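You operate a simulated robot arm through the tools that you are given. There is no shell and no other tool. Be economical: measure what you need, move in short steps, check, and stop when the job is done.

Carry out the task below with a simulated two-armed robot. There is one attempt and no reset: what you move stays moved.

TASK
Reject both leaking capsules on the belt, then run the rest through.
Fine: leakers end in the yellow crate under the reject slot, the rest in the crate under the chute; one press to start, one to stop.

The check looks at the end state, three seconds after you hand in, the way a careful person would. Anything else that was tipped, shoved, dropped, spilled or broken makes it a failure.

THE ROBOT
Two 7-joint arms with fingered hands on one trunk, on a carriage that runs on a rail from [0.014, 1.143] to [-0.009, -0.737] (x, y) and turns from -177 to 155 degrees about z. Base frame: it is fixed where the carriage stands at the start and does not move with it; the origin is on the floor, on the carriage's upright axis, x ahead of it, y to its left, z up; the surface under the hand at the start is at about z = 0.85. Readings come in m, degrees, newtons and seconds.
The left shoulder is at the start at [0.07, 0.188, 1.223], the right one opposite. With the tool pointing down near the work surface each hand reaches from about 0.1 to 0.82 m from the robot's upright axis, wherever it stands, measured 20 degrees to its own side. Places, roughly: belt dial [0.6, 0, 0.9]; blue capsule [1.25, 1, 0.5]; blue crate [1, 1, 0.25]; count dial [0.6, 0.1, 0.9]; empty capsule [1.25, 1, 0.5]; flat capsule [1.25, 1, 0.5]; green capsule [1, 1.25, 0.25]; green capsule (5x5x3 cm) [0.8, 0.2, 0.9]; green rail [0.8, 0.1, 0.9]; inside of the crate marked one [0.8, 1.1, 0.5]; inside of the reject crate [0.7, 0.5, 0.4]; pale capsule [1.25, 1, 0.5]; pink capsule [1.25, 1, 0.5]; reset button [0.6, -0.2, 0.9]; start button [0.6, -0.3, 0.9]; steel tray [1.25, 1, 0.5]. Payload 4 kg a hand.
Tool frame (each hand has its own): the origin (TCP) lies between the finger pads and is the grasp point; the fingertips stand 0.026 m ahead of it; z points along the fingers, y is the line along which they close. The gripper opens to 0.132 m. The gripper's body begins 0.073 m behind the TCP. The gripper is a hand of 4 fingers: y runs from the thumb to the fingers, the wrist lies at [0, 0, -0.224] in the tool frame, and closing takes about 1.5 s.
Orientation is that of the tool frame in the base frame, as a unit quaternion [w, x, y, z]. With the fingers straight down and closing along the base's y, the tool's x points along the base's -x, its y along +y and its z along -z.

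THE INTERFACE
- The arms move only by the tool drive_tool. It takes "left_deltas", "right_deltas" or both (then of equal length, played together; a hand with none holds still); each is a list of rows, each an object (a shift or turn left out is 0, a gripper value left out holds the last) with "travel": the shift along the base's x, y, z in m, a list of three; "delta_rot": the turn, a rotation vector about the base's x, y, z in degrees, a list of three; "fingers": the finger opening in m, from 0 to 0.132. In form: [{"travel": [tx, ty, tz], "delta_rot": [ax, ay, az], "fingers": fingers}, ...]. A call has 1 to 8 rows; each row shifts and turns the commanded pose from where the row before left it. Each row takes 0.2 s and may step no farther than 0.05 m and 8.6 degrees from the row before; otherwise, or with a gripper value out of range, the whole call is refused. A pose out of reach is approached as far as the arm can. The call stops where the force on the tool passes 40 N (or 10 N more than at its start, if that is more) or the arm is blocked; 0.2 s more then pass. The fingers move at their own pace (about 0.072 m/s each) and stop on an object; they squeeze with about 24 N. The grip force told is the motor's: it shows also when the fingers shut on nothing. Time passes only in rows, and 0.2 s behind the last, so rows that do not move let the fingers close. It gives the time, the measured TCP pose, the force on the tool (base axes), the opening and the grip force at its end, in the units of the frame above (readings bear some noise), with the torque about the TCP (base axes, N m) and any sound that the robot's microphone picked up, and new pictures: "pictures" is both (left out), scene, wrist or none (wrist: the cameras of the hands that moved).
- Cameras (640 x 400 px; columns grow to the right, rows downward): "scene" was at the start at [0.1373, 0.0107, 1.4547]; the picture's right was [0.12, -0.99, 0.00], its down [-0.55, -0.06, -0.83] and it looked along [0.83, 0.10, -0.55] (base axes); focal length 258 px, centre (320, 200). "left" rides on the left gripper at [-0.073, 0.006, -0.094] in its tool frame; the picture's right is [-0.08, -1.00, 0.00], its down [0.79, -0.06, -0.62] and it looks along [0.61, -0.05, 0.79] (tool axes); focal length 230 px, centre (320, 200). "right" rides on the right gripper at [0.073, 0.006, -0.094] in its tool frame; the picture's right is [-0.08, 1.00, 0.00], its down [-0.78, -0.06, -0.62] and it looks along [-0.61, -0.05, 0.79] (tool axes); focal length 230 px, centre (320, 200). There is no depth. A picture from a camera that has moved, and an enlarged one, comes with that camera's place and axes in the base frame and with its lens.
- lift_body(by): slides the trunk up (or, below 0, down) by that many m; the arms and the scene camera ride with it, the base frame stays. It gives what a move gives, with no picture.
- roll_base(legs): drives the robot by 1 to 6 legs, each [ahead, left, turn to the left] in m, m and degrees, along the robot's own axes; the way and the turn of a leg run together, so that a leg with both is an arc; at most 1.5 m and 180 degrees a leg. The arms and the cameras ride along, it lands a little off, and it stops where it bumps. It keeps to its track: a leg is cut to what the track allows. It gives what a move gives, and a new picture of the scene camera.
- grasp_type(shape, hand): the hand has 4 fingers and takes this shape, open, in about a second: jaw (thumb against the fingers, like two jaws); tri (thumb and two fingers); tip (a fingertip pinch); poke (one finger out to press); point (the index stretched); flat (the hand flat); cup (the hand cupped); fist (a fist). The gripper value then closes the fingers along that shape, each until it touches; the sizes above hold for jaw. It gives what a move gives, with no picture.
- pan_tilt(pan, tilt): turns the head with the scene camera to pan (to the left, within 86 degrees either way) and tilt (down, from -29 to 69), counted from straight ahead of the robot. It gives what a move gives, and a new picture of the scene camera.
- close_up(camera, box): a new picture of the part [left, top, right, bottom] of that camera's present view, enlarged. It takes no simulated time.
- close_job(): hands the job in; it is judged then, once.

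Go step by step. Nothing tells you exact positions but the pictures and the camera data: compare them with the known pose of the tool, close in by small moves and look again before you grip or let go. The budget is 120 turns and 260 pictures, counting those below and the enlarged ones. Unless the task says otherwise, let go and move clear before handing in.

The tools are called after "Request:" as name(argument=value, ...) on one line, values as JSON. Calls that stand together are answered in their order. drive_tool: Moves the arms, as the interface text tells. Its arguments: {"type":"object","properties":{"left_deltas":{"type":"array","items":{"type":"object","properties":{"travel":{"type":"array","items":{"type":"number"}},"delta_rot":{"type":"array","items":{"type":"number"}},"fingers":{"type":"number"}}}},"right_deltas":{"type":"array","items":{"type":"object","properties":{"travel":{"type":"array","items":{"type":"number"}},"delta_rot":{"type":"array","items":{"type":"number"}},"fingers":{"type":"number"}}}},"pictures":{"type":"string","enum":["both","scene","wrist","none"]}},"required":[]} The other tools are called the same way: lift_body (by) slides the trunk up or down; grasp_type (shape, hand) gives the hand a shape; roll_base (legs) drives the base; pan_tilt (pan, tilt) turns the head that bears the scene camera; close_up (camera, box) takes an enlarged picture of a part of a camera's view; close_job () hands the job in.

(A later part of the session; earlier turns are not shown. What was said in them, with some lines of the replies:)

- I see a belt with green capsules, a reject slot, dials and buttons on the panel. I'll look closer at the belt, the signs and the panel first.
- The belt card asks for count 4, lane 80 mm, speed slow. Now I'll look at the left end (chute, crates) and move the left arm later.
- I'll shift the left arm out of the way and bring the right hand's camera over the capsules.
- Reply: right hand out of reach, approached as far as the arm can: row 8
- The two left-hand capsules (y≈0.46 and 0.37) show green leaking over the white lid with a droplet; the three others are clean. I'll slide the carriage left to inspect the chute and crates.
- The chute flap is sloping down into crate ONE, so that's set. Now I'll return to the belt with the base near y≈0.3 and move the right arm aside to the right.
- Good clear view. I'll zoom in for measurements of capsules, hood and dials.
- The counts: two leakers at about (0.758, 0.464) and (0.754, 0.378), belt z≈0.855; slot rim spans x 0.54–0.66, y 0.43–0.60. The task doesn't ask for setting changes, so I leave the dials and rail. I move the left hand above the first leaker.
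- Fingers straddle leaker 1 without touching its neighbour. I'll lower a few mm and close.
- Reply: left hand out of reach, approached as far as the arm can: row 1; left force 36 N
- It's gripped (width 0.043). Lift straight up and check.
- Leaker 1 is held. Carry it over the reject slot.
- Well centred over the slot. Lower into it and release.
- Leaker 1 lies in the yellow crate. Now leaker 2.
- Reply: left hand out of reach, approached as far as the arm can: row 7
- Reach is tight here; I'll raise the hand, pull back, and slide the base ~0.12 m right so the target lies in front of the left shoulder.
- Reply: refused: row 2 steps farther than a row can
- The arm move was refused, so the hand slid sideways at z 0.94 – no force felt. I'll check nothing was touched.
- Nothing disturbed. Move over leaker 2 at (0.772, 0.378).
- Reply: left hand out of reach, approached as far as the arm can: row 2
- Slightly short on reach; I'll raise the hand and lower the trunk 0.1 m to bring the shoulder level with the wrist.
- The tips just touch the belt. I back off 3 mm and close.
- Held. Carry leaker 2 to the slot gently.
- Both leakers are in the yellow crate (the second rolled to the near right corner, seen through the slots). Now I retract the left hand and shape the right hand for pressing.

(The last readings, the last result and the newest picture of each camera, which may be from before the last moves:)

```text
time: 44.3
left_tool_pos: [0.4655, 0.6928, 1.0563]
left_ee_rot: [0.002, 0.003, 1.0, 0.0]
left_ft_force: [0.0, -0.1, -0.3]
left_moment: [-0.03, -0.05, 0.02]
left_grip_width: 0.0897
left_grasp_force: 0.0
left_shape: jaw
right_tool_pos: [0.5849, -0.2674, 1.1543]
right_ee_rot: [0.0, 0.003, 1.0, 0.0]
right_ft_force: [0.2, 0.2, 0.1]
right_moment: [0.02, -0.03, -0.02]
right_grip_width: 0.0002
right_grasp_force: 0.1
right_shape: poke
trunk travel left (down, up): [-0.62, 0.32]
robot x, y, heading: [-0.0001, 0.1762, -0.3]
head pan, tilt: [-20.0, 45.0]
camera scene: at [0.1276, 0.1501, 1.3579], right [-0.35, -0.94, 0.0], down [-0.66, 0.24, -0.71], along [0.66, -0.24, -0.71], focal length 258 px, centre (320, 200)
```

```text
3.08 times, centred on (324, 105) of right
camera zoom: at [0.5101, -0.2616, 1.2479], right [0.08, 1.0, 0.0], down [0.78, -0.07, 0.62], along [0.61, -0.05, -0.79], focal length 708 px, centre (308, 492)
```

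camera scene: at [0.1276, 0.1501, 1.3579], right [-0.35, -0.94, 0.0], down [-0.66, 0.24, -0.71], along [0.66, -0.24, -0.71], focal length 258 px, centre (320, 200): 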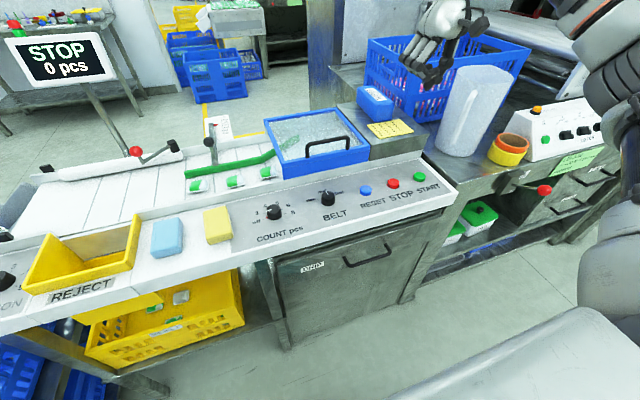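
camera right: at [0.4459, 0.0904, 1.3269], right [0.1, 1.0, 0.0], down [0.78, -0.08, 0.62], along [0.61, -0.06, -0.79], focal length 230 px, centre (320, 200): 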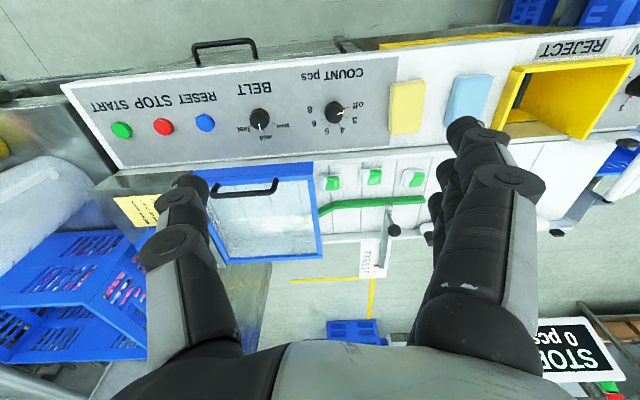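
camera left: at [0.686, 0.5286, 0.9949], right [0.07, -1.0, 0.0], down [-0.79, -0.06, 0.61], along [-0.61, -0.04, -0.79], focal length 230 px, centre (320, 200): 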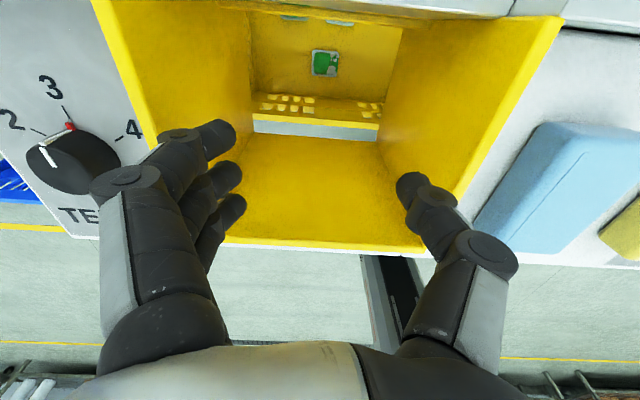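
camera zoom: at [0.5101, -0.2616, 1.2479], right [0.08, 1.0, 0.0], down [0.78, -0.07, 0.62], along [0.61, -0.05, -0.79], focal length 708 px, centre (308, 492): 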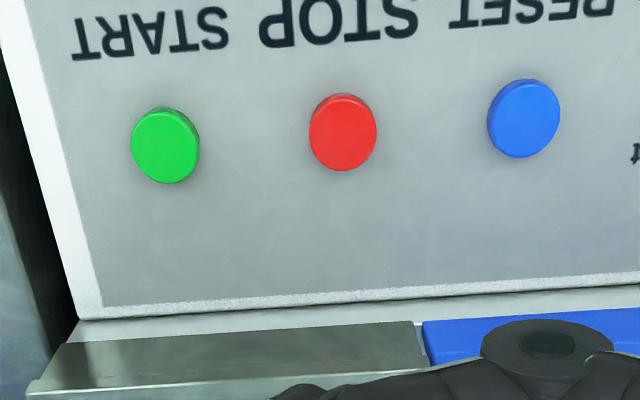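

Buttons: START ≈ (0.585, −0.338, 0.857), STOP ≈ (0.587, −0.249). The poke tip is ~0.025 below the TCP. I approach START.

Request:
drive_tool(right_deltas=[{"travel": [0, -0.035, -0.03]}, {"travel": [0, -0.035, -0.03]}, {"travel": [0, 0, -0.045]}, {"travel": [0, 0, -0.045]}, {"travel": [0, 0, -0.045]}, {"travel": [0, 0, -0.03]}, {}], pictures="wrist")

Request:
close_up(camera="scene", box=[330, 120, 490, 220])

```text
time: 45.9
left_tool_pos: [0.4645, 0.693, 1.0566]
left_ee_rot: [0.001, 0.002, 1.0, 0.001]
left_ft_force: [0.1, -0.1, 0.9]
left_moment: [-0.01, 0.0, 0.01]
left_grip_width: 0.0897
left_grasp_force: 0.1
left_shape: jaw
right_tool_pos: [0.5779, -0.3383, 0.9277]
right_ee_rot: [0.0, 0.002, 1.0, 0.0]
right_ft_force: [-0.9, -0.8, 0.7]
right_moment: [-0.03, 0.04, 0.01]
right_grip_width: 0.0002
right_grasp_force: 0.1
right_shape: poke
trunk travel left (down, up): [-0.62, 0.32]
robot x, y, heading: [-0.0011, 0.1783, -0.5]
head pan, tilt: [-20.0, 45.0]
camera right: at [0.5043, -0.3331, 1.0208], right [0.08, 1.0, 0.0], down [0.78, -0.06, 0.62], along [0.62, -0.05, -0.79], focal length 230 px, centre (320, 200)
```

right: 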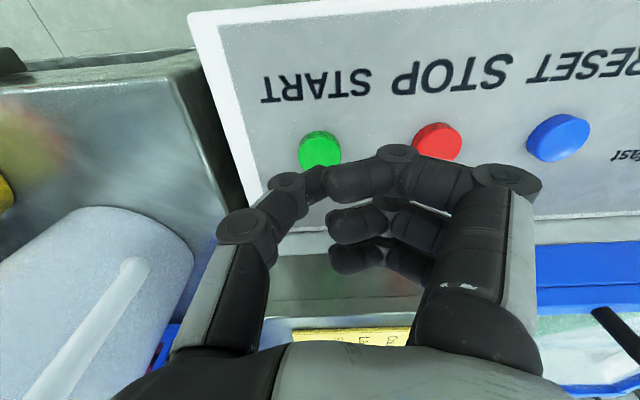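

```text
4.00 times, centred on (410, 170) of scene
camera zoom: at [0.1273, 0.1501, 1.3579], right [-0.35, -0.94, 0.0], down [-0.66, 0.25, -0.71], along [0.66, -0.25, -0.71], focal length 1032 px, centre (-40, 320)
```

zoom: 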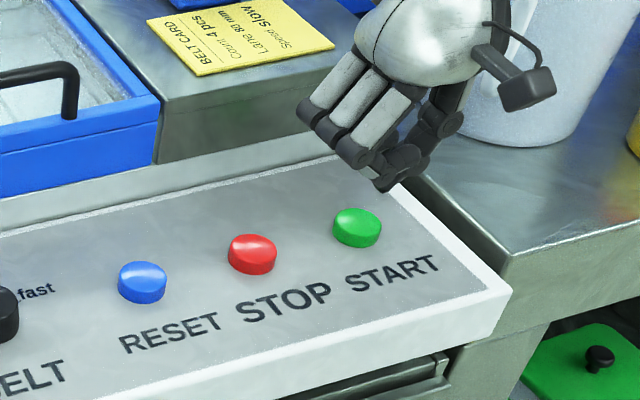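

Request:
drive_tool(right_deltas=[{"travel": [0.006, -0.001, -0.02]}, {"travel": [0, 0, -0.01]}, {}], pictures="wrist")

Request:
close_up(camera="scene", box=[330, 120, 490, 220])

```text
time: 46.7
left_tool_pos: [0.4653, 0.6939, 1.0566]
left_ee_rot: [0.001, 0.003, 1.0, -0.001]
left_ft_force: [0.1, 0.5, 0.2]
left_moment: [0.04, 0.01, 0.0]
left_grip_width: 0.0898
left_grasp_force: 0.0
left_shape: jaw
right_tool_pos: [0.586, -0.3391, 0.8976]
right_ee_rot: [0.0, 0.002, 1.0, 0.0]
right_ft_force: [-0.1, -0.3, 0.2]
right_moment: [-0.01, 0.04, -0.02]
right_grip_width: 0.0001
right_grasp_force: 0.1
right_shape: poke
trunk travel left (down, up): [-0.62, 0.32]
robot x, y, heading: [0.0019, 0.1793, -0.2]
head pan, tilt: [-20.0, 45.0]
camera right: at [0.5129, -0.3338, 0.9913], right [0.08, 1.0, 0.0], down [0.78, -0.06, 0.62], along [0.61, -0.05, -0.79], focal length 230 px, centre (320, 200)
```

right: 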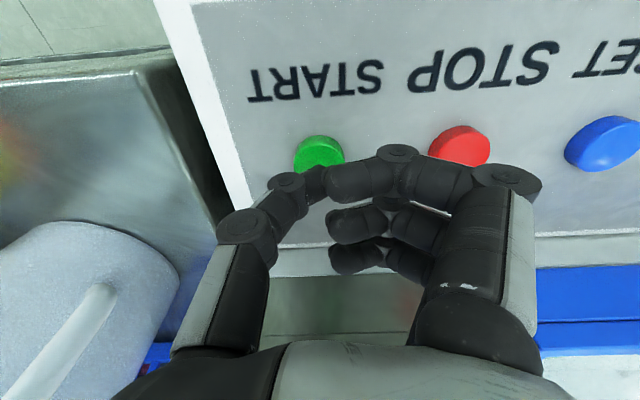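

```text
4.00 times, centred on (410, 170) of scene
camera zoom: at [0.1278, 0.1501, 1.3578], right [-0.35, -0.94, 0.0], down [-0.66, 0.25, -0.71], along [0.66, -0.25, -0.71], focal length 1032 px, centre (-40, 320)
```

zoom: 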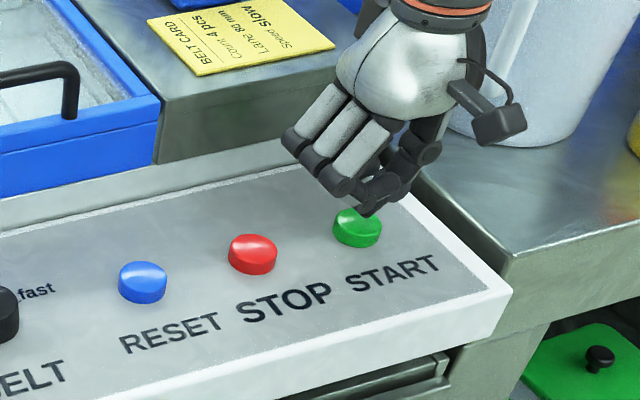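

Request:
drive_tool(right_deltas=[{"travel": [0, 0.004, -0.006]}, {"travel": [0, 0, -0.004]}, {"travel": [0, 0, -0.004]}, {"travel": [0, 0, -0.004]}], pictures="scene")

```text
time: 47.7
left_tool_pos: [0.4638, 0.6935, 1.0578]
left_ee_rot: [0.002, 0.002, 1.0, 0.0]
left_ft_force: [0.0, -0.9, 0.0]
left_moment: [0.01, 0.02, 0.01]
left_grip_width: 0.0896
left_grasp_force: 0.0
left_shape: jaw
right_tool_pos: [0.5866, -0.3343, 0.8831]
right_ee_rot: [0.001, 0.002, 1.0, 0.0]
right_ft_force: [-0.5, -3.2, 10.8]
right_moment: [-0.05, 0.01, 0.01]
right_grip_width: 0.0001
right_grasp_force: 0.0
right_shape: poke
trunk travel left (down, up): [-0.62, 0.32]
robot x, y, heading: [0.0009, 0.1761, -0.4]
head pan, tilt: [-20.0, 45.0]
heard: click
camera scene: at [0.126, 0.1506, 1.3582], right [-0.35, -0.94, 0.0], down [-0.66, 0.25, -0.71], along [0.66, -0.25, -0.71], focal length 258 px, centre (320, 200)
```

scene: 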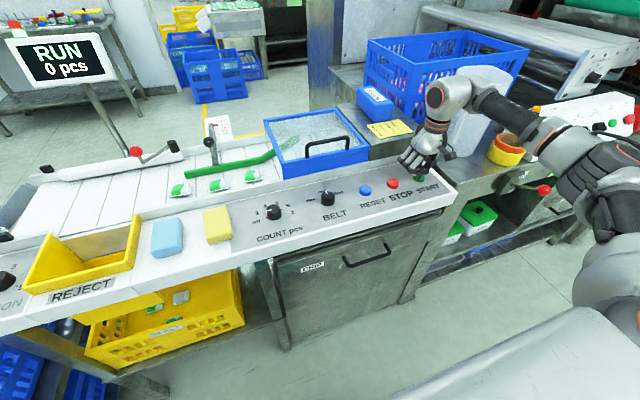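

RUN is on after one click. I lift and hover above STOP, watching the capsules.

Request:
drive_tool(right_deltas=[{"travel": [0, 0, 0.03]}, {"travel": [0, 0.043, 0]}, {"travel": [0.001, 0.043, 0]}, {}], pictures="scene")

Request:
close_up(camera="scene", box=[330, 120, 490, 220])

```text
time: 48.7
left_tool_pos: [0.4649, 0.6916, 1.0575]
left_ee_rot: [0.002, 0.003, 1.0, 0.001]
left_ft_force: [-0.4, 0.1, 0.2]
left_moment: [0.01, 0.01, -0.02]
left_grip_width: 0.0897
left_grasp_force: 0.1
left_shape: jaw
right_tool_pos: [0.5878, -0.2493, 0.911]
right_ee_rot: [0.0, 0.003, 1.0, -0.001]
right_ft_force: [0.1, -0.7, 0.2]
right_moment: [0.01, -0.02, 0.02]
right_grip_width: 0.0001
right_grasp_force: 0.0
right_shape: poke
trunk travel left (down, up): [-0.62, 0.32]
robot x, y, heading: [0.0066, 0.179, 0.0]
head pan, tilt: [-20.0, 45.0]
camera scene: at [0.127, 0.1493, 1.3579], right [-0.35, -0.94, 0.0], down [-0.66, 0.25, -0.71], along [0.66, -0.25, -0.71], focal length 258 px, centre (320, 200)
```

scene: 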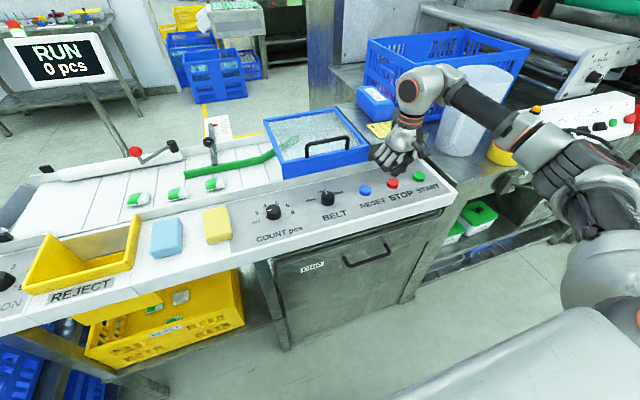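

```text
4.00 times, centred on (410, 170) of scene
camera zoom: at [0.127, 0.1493, 1.3579], right [-0.35, -0.94, 0.0], down [-0.66, 0.25, -0.71], along [0.66, -0.25, -0.71], focal length 1032 px, centre (-40, 320)
```

zoom: 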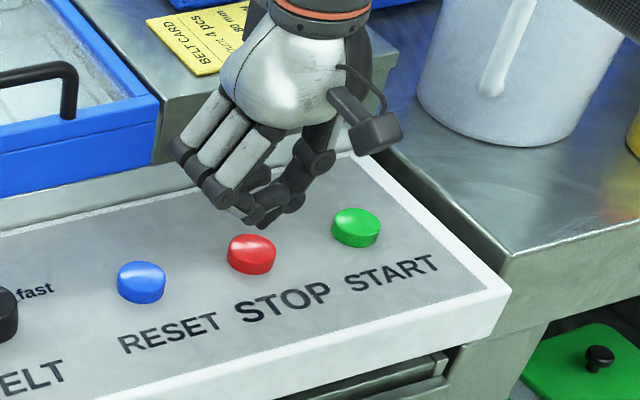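

Capsules are travelling toward the chute. I pan the head to watch the belt end and display.

Request:
pan_tilt(pan=35, tilt=30)

```text
time: 49.9
left_tool_pos: [0.4649, 0.6929, 1.0574]
left_ee_rot: [0.001, 0.004, 1.0, 0.0]
left_ft_force: [-0.4, -0.3, 0.3]
left_moment: [-0.02, 0.04, -0.03]
left_grip_width: 0.0896
left_grasp_force: 0.0
left_shape: jaw
right_tool_pos: [0.5893, -0.2491, 0.9107]
right_ee_rot: [0.0, 0.003, 1.0, 0.0]
right_ft_force: [0.2, 0.0, 0.1]
right_moment: [0.01, 0.01, 0.0]
right_grip_width: 0.0003
right_grasp_force: 0.0
right_shape: poke
trunk travel left (down, up): [-0.62, 0.32]
robot x, y, heading: [0.0029, 0.1789, -0.1]
head pan, tilt: [35.0, 30.0]
camera scene: at [0.1258, 0.2296, 1.3804], right [0.57, -0.82, 0.0], down [-0.41, -0.28, -0.87], along [0.71, 0.49, -0.5], focal length 258 px, centre (320, 200)
```

scene: 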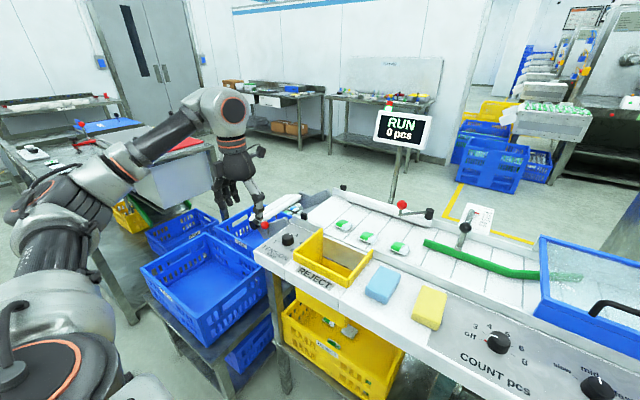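

Request:
drive_tool(right_deltas=[{}, {}, {}, {}, {}, {}], pictures="scene")

```text
time: 51.3
left_tool_pos: [0.4642, 0.6933, 1.0579]
left_ee_rot: [0.001, 0.003, 1.0, 0.0]
left_ft_force: [-0.2, -0.4, -0.4]
left_moment: [0.0, 0.02, 0.0]
left_grip_width: 0.0899
left_grasp_force: 0.0
left_shape: jaw
right_tool_pos: [0.5891, -0.2486, 0.9109]
right_ee_rot: [0.0, 0.003, 1.0, 0.001]
right_ft_force: [-0.1, -0.4, -0.1]
right_moment: [0.01, 0.0, 0.02]
right_grip_width: 0.0
right_grasp_force: 0.1
right_shape: poke
trunk travel left (down, up): [-0.62, 0.32]
robot x, y, heading: [0.0001, 0.1793, -0.3]
head pan, tilt: [35.0, 30.0]
camera scene: at [0.1257, 0.2297, 1.3805], right [0.57, -0.82, 0.0], down [-0.41, -0.28, -0.87], along [0.71, 0.49, -0.5], focal length 258 px, centre (320, 200)
```

scene: 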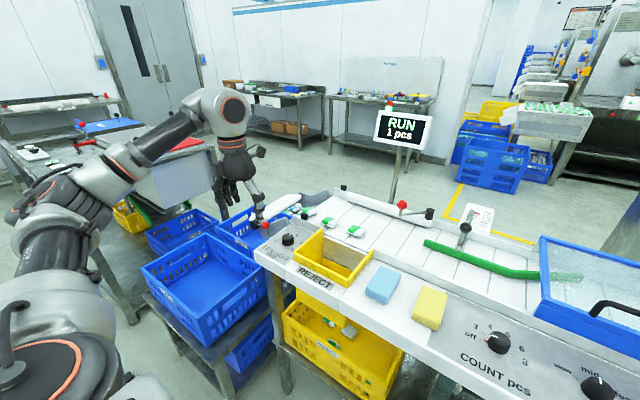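

Request:
drive_tool(right_deltas=[{}, {}, {}, {}, {}, {}, {}, {}], pictures="scene")

Request:
close_up(camera="scene", box=[220, 180, 460, 330])

```text
time: 53.1
left_tool_pos: [0.4656, 0.6944, 1.0566]
left_ee_rot: [0.002, 0.002, 1.0, 0.0]
left_ft_force: [0.3, 0.1, -0.3]
left_moment: [-0.01, 0.02, 0.01]
left_grip_width: 0.0896
left_grasp_force: 0.0
left_shape: jaw
right_tool_pos: [0.5889, -0.2495, 0.9105]
right_ee_rot: [-0.001, 0.003, 1.0, -0.001]
right_ft_force: [0.3, -0.2, 0.0]
right_moment: [0.0, -0.02, -0.02]
right_grip_width: 0.0001
right_grasp_force: 0.0
right_shape: poke
trunk travel left (down, up): [-0.62, 0.32]
robot x, y, heading: [0.0004, 0.1762, -0.0]
head pan, tilt: [35.0, 30.0]
camera scene: at [0.1257, 0.2297, 1.3805], right [0.57, -0.82, 0.0], down [-0.41, -0.28, -0.87], along [0.71, 0.49, -0.5], focal length 258 px, centre (320, 200)
```

scene: 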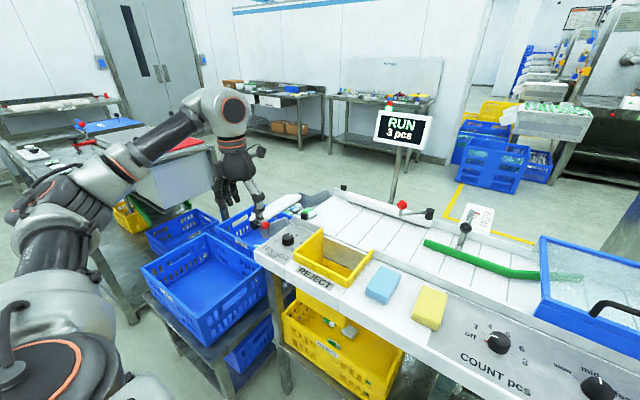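

```text
2.67 times, centred on (340, 255) of scene
camera zoom: at [0.1257, 0.2297, 1.3805], right [0.57, -0.82, 0.0], down [-0.41, -0.28, -0.87], along [0.71, 0.49, -0.5], focal length 688 px, centre (267, 53)
```

zoom: 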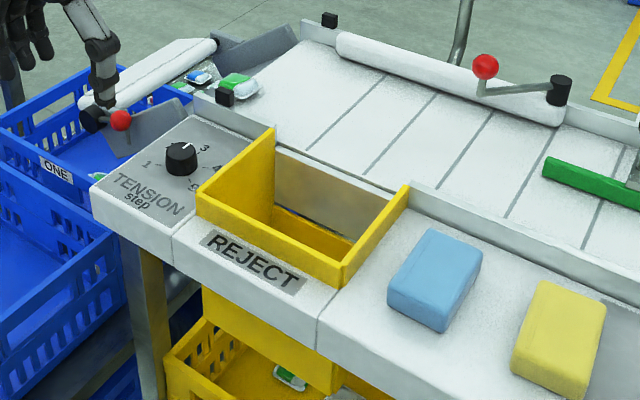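

The third capsule is going over the end. Wait a bit more and check.

Request:
drive_tool(right_deltas=[{}, {}, {}, {}, {}, {}, {}, {}], pictures="scene")

Request:
close_up(camera="scene", box=[220, 180, 460, 330])

Request:
close_up(camera="scene", box=[440, 220, 640, 345])

```text
time: 54.9
left_tool_pos: [0.4652, 0.6919, 1.0567]
left_ee_rot: [0.001, 0.002, 1.0, 0.0]
left_ft_force: [-0.4, -0.7, -0.4]
left_moment: [0.02, -0.04, 0.03]
left_grip_width: 0.0901
left_grasp_force: 0.0
left_shape: jaw
right_tool_pos: [0.5881, -0.2485, 0.9105]
right_ee_rot: [0.0, 0.002, 1.0, -0.001]
right_ft_force: [0.7, 0.2, 0.0]
right_moment: [-0.01, 0.03, 0.01]
right_grip_width: 0.0
right_grasp_force: 0.1
right_shape: poke
trunk travel left (down, up): [-0.62, 0.32]
robot x, y, heading: [0.0027, 0.1753, -0.3]
head pan, tilt: [35.0, 30.0]
camera scene: at [0.1257, 0.2297, 1.3805], right [0.57, -0.82, 0.0], down [-0.41, -0.28, -0.87], along [0.71, 0.49, -0.5], focal length 258 px, centre (320, 200)
```

scene: 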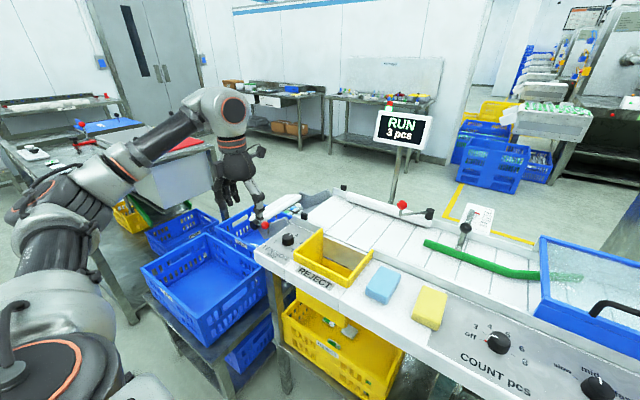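

```text
2.67 times, centred on (340, 255) of scene
camera zoom: at [0.1257, 0.2297, 1.3805], right [0.57, -0.82, 0.0], down [-0.41, -0.28, -0.87], along [0.71, 0.49, -0.5], focal length 688 px, centre (267, 53)
```

zoom: 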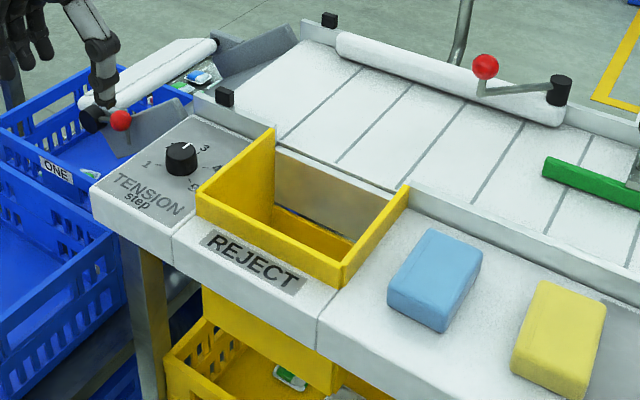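

```text
3.20 times, centred on (540, 282) of scene
camera zoom: at [0.1257, 0.2297, 1.3805], right [0.57, -0.82, 0.0], down [-0.41, -0.28, -0.87], along [0.71, 0.49, -0.5], focal length 826 px, centre (-384, -64)
```

zoom: 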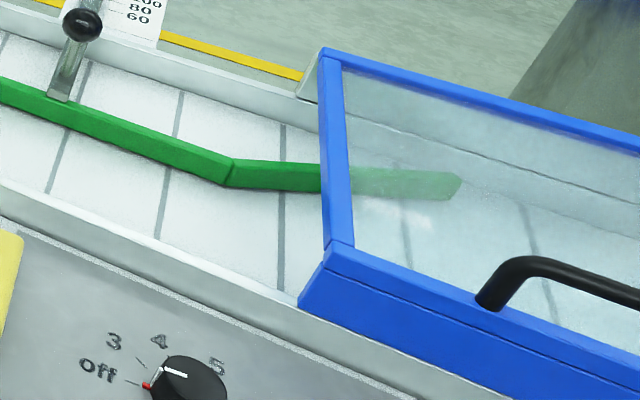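

Belt and hood are empty, all three counted. Press STOP once.

Request:
drive_tool(right_deltas=[{"travel": [0, 0.002, -0.015]}, {"travel": [0, 0, -0.006]}, {"travel": [0, 0, -0.004]}, {"travel": [0, 0, -0.003]}], pictures="scene")

```text
time: 55.9
left_tool_pos: [0.4645, 0.6935, 1.0576]
left_ee_rot: [0.002, 0.003, 1.0, 0.0]
left_ft_force: [0.3, 0.6, 0.1]
left_moment: [0.01, 0.03, 0.01]
left_grip_width: 0.0896
left_grasp_force: 0.0
left_shape: jaw
right_tool_pos: [0.5882, -0.2464, 0.8845]
right_ee_rot: [0.001, 0.003, 1.0, 0.0]
right_ft_force: [-0.7, -1.4, 4.8]
right_moment: [-0.03, 0.03, -0.02]
right_grip_width: 0.0002
right_grasp_force: 0.0
right_shape: poke
trunk travel left (down, up): [-0.62, 0.32]
robot x, y, heading: [0.0018, 0.175, -0.4]
head pan, tilt: [35.0, 30.0]
heard: click
camera scene: at [0.125, 0.2299, 1.3806], right [0.57, -0.82, 0.0], down [-0.41, -0.28, -0.87], along [0.71, 0.49, -0.5], focal length 258 px, centre (320, 200)
```

scene: 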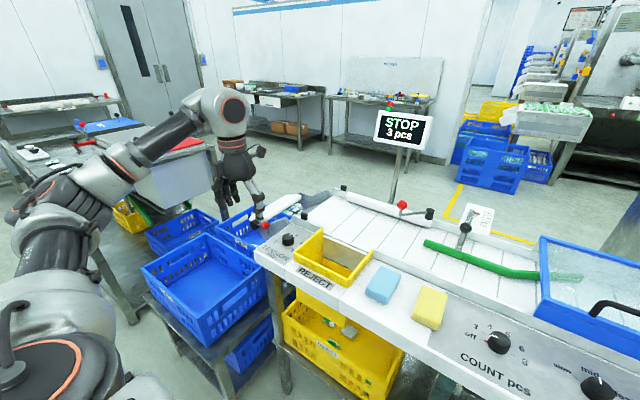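

STOP shows, 3 pcs. I lift the hand clear and then check both crates.

Request:
drive_tool(right_deltas=[{"travel": [0, 0, 0.04]}, {"travel": [0, 0, 0.045]}, {"travel": [0, 0, 0.045]}, {"travel": [0, 0, 0.045]}, {"travel": [-0.02, 0, 0.04]}], left_deltas=[{"travel": [0, 0, 0.04]}, {"travel": [0, 0, 0.04]}, {"travel": [0, 0, 0.04]}, {"travel": [-0.02, 0, 0.02]}, {"travel": [-0.02, 0, 0]}], pictures="none")

Request:
roll_base(legs=[[0, 0.6, 0]])

Request:
close_up(camera="scene", box=[240, 180, 440, 305])

```text
time: 57.1
left_tool_pos: [0.42, 0.6925, 1.1946]
left_ee_rot: [0.003, 0.002, 1.0, 0.0]
left_ft_force: [-0.3, -0.8, -0.6]
left_moment: [-0.04, -0.04, 0.01]
left_grip_width: 0.09
left_grasp_force: 0.1
left_shape: jaw
right_tool_pos: [0.566, -0.2454, 1.0998]
right_ee_rot: [0.001, 0.002, 1.0, 0.0]
right_ft_force: [-0.3, 0.4, 0.5]
right_moment: [0.01, -0.05, 0.0]
right_grip_width: 0.0002
right_grasp_force: 0.0
right_shape: poke
trunk travel left (down, up): [-0.62, 0.32]
robot x, y, heading: [0.001, 0.1765, -0.4]
head pan, tilt: [35.0, 30.0]
```

```text
time: 60.5
left_tool_pos: [0.423, 1.2829, 1.195]
left_ee_rot: [0.002, -0.005, 1.0, 0.001]
left_ft_force: [0.4, 0.1, 0.6]
left_moment: [0.0, 0.03, 0.0]
left_grip_width: 0.0898
left_grasp_force: 0.1
left_shape: jaw
right_tool_pos: [0.5803, 0.3464, 1.0971]
right_ee_rot: [0.001, -0.005, 1.0, 0.0]
right_ft_force: [0.6, 0.1, -0.1]
right_moment: [0.01, -0.04, 0.01]
right_grip_width: 0.0
right_grasp_force: 0.0
right_shape: poke
trunk travel left (down, up): [-0.62, 0.32]
robot x, y, heading: [0.0082, 0.7645, 0.3]
head pan, tilt: [35.0, 30.0]
camera scene: at [0.1324, 0.815, 1.3805], right [0.58, -0.81, 0.0], down [-0.41, -0.29, -0.87], along [0.71, 0.5, -0.5], focal length 258 px, centre (320, 200)
```

scene: 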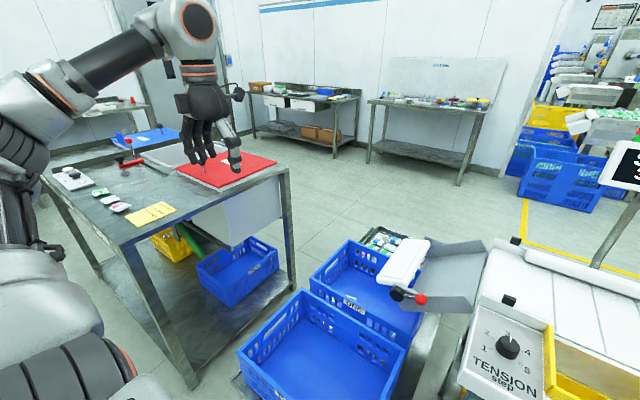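

```text
3.20 times, centred on (340, 242) of scene
camera zoom: at [0.1324, 0.815, 1.3805], right [0.58, -0.81, 0.0], down [-0.41, -0.29, -0.87], along [0.71, 0.5, -0.5], focal length 826 px, centre (256, 64)
```

zoom: 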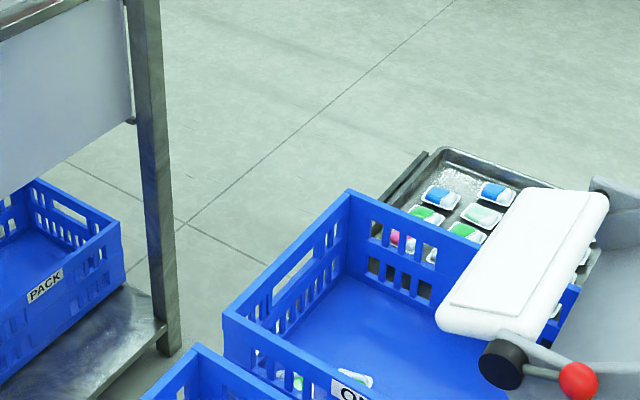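

Request:
lift_body(by=0.3)

Request:
pan_tilt(pan=15, tilt=52)

Request:
close_up(camera="scene", box=[200, 120, 440, 270])

Request:
close_up(camera="scene", box=[400, 200, 640, 350])

```text
time: 63.5
left_tool_pos: [0.4235, 1.2811, 1.4952]
left_ee_rot: [0.002, -0.004, 1.0, 0.0]
left_ft_force: [0.5, 0.6, -1.0]
left_moment: [0.02, -0.04, 0.01]
left_grip_width: 0.0897
left_grasp_force: 0.1
left_shape: jaw
right_tool_pos: [0.581, 0.3463, 1.3978]
right_ee_rot: [0.0, -0.004, 1.0, 0.0]
right_ft_force: [0.0, 0.3, 0.3]
right_moment: [0.03, 0.0, 0.03]
right_grip_width: 0.0001
right_grasp_force: 0.0
right_shape: poke
trunk travel left (down, up): [-0.92, 0.02]
robot x, y, heading: [0.01, 0.7611, 0.5]
head pan, tilt: [35.0, 30.0]
```

```text
time: 64.3
left_tool_pos: [0.423, 1.2828, 1.4956]
left_ee_rot: [0.002, -0.005, 1.0, 0.0]
left_ft_force: [-0.3, -0.7, -0.1]
left_moment: [0.02, 0.01, -0.01]
left_grip_width: 0.0894
left_grasp_force: 0.2
left_shape: jaw
right_tool_pos: [0.5814, 0.3465, 1.3979]
right_ee_rot: [0.0, -0.004, 1.0, 0.0]
right_ft_force: [0.1, -0.6, -0.2]
right_moment: [0.03, 0.02, -0.02]
right_grip_width: 0.0
right_grasp_force: 0.1
right_shape: poke
trunk travel left (down, up): [-0.92, 0.02]
robot x, y, heading: [0.0075, 0.7617, 0.5]
head pan, tilt: [15.0, 52.0]
camera scene: at [0.1311, 0.783, 1.6483], right [0.27, -0.96, 0.0], down [-0.76, -0.21, -0.62], along [0.59, 0.16, -0.79], focal length 258 px, centre (320, 200)
```

scene: 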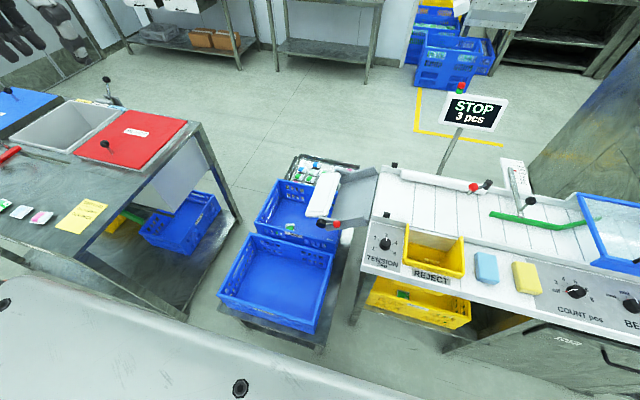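

```text
2.67 times, centred on (320, 195) of scene
camera zoom: at [0.1311, 0.783, 1.6483], right [0.27, -0.96, 0.0], down [-0.76, -0.21, -0.62], along [0.59, 0.16, -0.79], focal length 688 px, centre (320, 213)
```

zoom: 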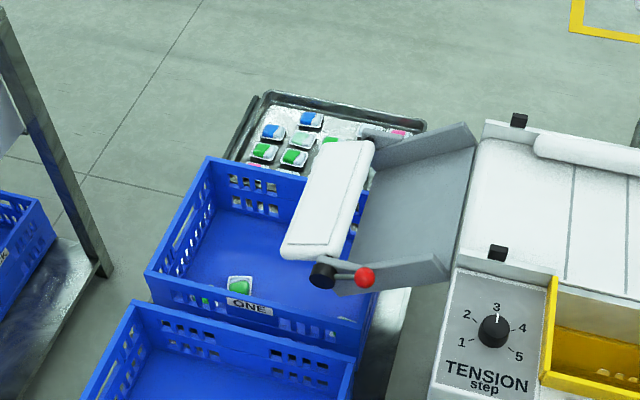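

```text
2.67 times, centred on (520, 275) of scene
camera zoom: at [0.1311, 0.783, 1.6483], right [0.27, -0.96, 0.0], down [-0.76, -0.21, -0.62], along [0.59, 0.16, -0.79], focal length 688 px, centre (-213, 0)
```

zoom: 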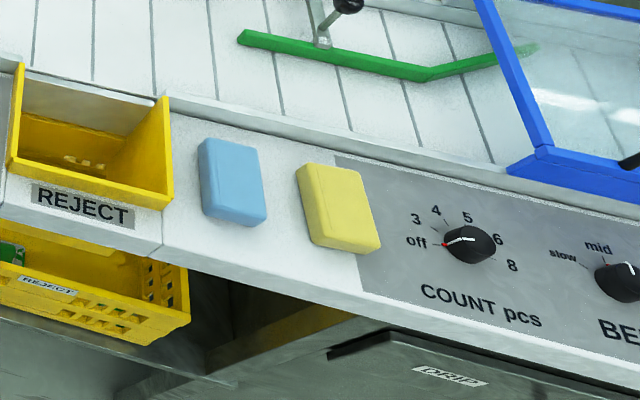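

I see one capsule plus another behind the ONE crate's near wall; I need a better look for the third. I'll slide left and look down with the right wrist camera.

Request:
roll_base(legs=[[0, 0.35, 0]])

Request:
drive_tool(right_deltas=[{"travel": [0, 0.045, -0.005]}, {"travel": [0, 0.045, -0.005]}, {"travel": [0, 0.045, -0.005]}, {"travel": [0, 0.045, -0.005]}, {"travel": [0, 0.045, -0.005]}, {"travel": [0, 0.045, -0.005]}, {"travel": [0, 0.045, -0.005]}, {}], pictures="wrist")

Request:
close_up(camera="right", box=[220, 0, 460, 150])

```text
time: 66.6
left_tool_pos: [0.4316, 1.6216, 1.4961]
left_ee_rot: [0.002, 0.0, 1.0, 0.002]
left_ft_force: [-0.2, -0.4, -0.3]
left_moment: [0.03, 0.03, 0.0]
left_grip_width: 0.0898
left_grasp_force: 0.0
left_shape: jaw
right_tool_pos: [0.5829, 0.6844, 1.396]
right_ee_rot: [0.0, 0.0, 1.0, 0.002]
right_ft_force: [0.1, -0.3, -0.2]
right_moment: [0.0, 0.02, 0.02]
right_grip_width: 0.0002
right_grasp_force: 0.0
right_shape: poke
trunk travel left (down, up): [-0.92, 0.02]
robot x, y, heading: [0.013, 1.1056, 0.0]
head pan, tilt: [15.0, 52.0]
camera scene: at [0.1356, 1.1239, 1.6483], right [0.26, -0.97, 0.0], down [-0.76, -0.2, -0.62], along [0.59, 0.16, -0.79], focal length 258 px, centre (320, 200)
```

scene: 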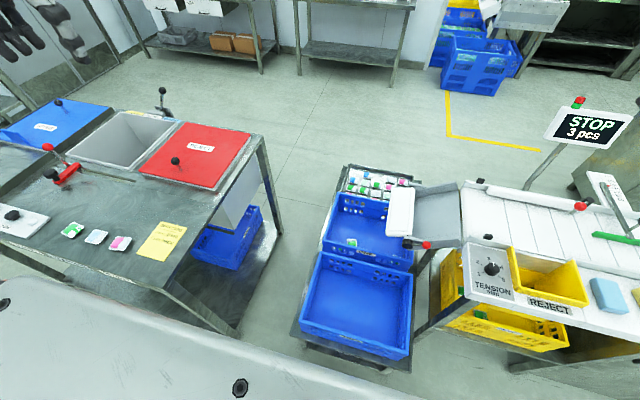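

```text
time: 68.4
left_tool_pos: [0.4315, 1.6234, 1.4951]
left_ee_rot: [0.002, 0.0, 1.0, 0.0]
left_ft_force: [-0.2, -0.3, -0.5]
left_moment: [0.02, 0.01, 0.0]
left_grip_width: 0.09
left_grasp_force: 0.0
left_shape: jaw
right_tool_pos: [0.5808, 1.0005, 1.3628]
right_ee_rot: [-0.001, 0.0, 1.0, -0.001]
right_ft_force: [0.9, -0.3, 0.4]
right_moment: [-0.02, 0.04, 0.04]
right_grip_width: 0.0
right_grasp_force: 0.1
right_shape: poke
trunk travel left (down, up): [-0.92, 0.02]
robot x, y, heading: [0.0158, 1.1059, -0.2]
head pan, tilt: [15.0, 52.0]
camera right: at [0.5082, 1.0056, 1.4559], right [0.08, 1.0, 0.0], down [0.78, -0.06, 0.62], along [0.61, -0.05, -0.79], focal length 230 px, centre (320, 200)
```

right: 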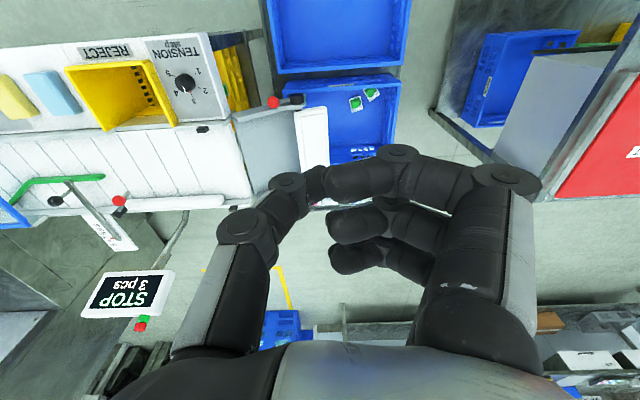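

```text
2.67 times, centred on (340, 75) of right
camera zoom: at [0.5082, 1.0056, 1.4559], right [0.08, 1.0, 0.0], down [0.78, -0.06, 0.62], along [0.61, -0.05, -0.79], focal length 614 px, centre (267, 533)
```

zoom: 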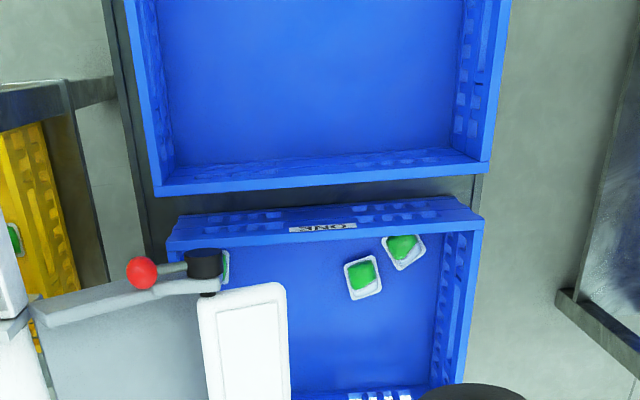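

Request:
close_up(camera="right", box=[268, 80, 348, 130])

Request:
close_up(camera="right", box=[60, 30, 260, 155])

Request:
close_up(camera="scene", box=[410, 230, 600, 349])

```text
8.00 times, centred on (308, 105) of right
camera zoom: at [0.5082, 1.0056, 1.4559], right [0.08, 1.0, 0.0], down [0.78, -0.06, 0.62], along [0.61, -0.05, -0.79], focal length 1841 px, centre (416, 960)
```

zoom: 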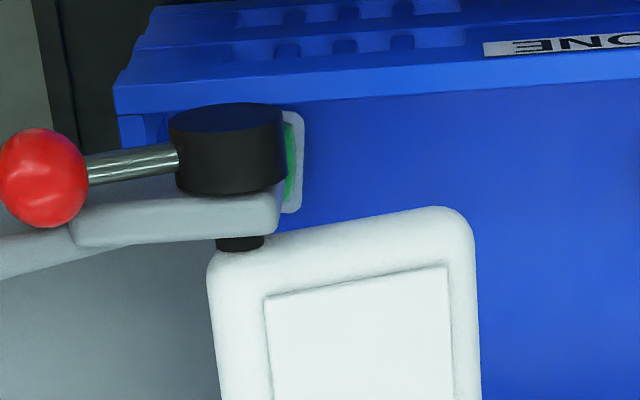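

```text
3.20 times, centred on (160, 92) of right
camera zoom: at [0.5082, 1.0056, 1.4559], right [0.08, 1.0, 0.0], down [0.78, -0.06, 0.62], along [0.61, -0.05, -0.79], focal length 736 px, centre (832, 544)
```

zoom: 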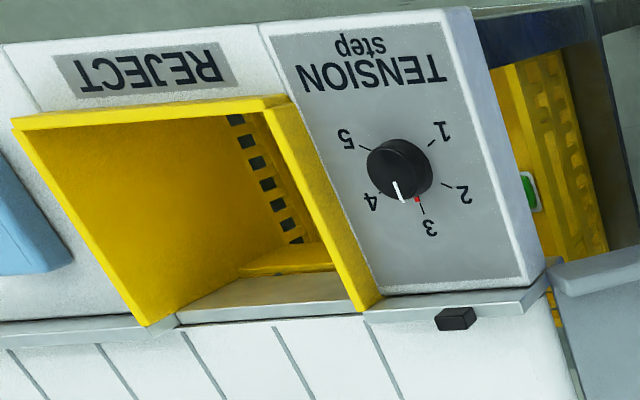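

```text
3.36 times, centred on (505, 290) of scene
camera zoom: at [0.1356, 1.1274, 1.6483], right [0.26, -0.97, 0.0], down [-0.76, -0.2, -0.62], along [0.59, 0.16, -0.79], focal length 868 px, centre (-302, -101)
```

zoom: 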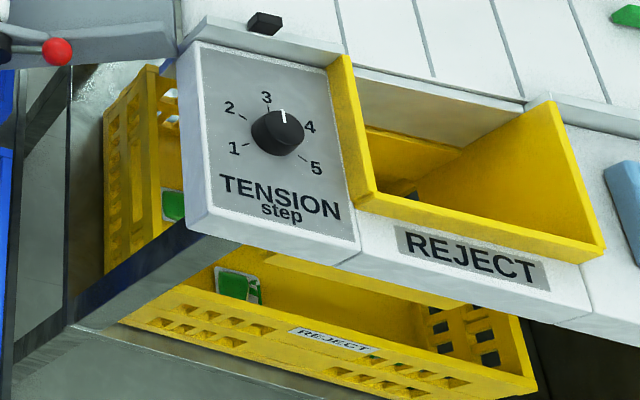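

All three good capsules are in crate ONE, both leakers are in the yellow crate, the belt shows STOP, and both arms are clear. Handing in.

Request:
close_job()

```text
The job is handed in.
```

I put both leaking capsules in the yellow reject crate and ran the other three through into crate ONE under the chute. It took one press to start and one to stop; the display reads STOP, 3 pcs.

I saw the second leaker only through the slots at the crate's near right corner, because it rolled there after I released it. I did not set the belt to the card beside it (count 4, lane 80 mm, slow), since the task didn't ask for it. It ran with count off, the rail at 140 mm and medium speed.
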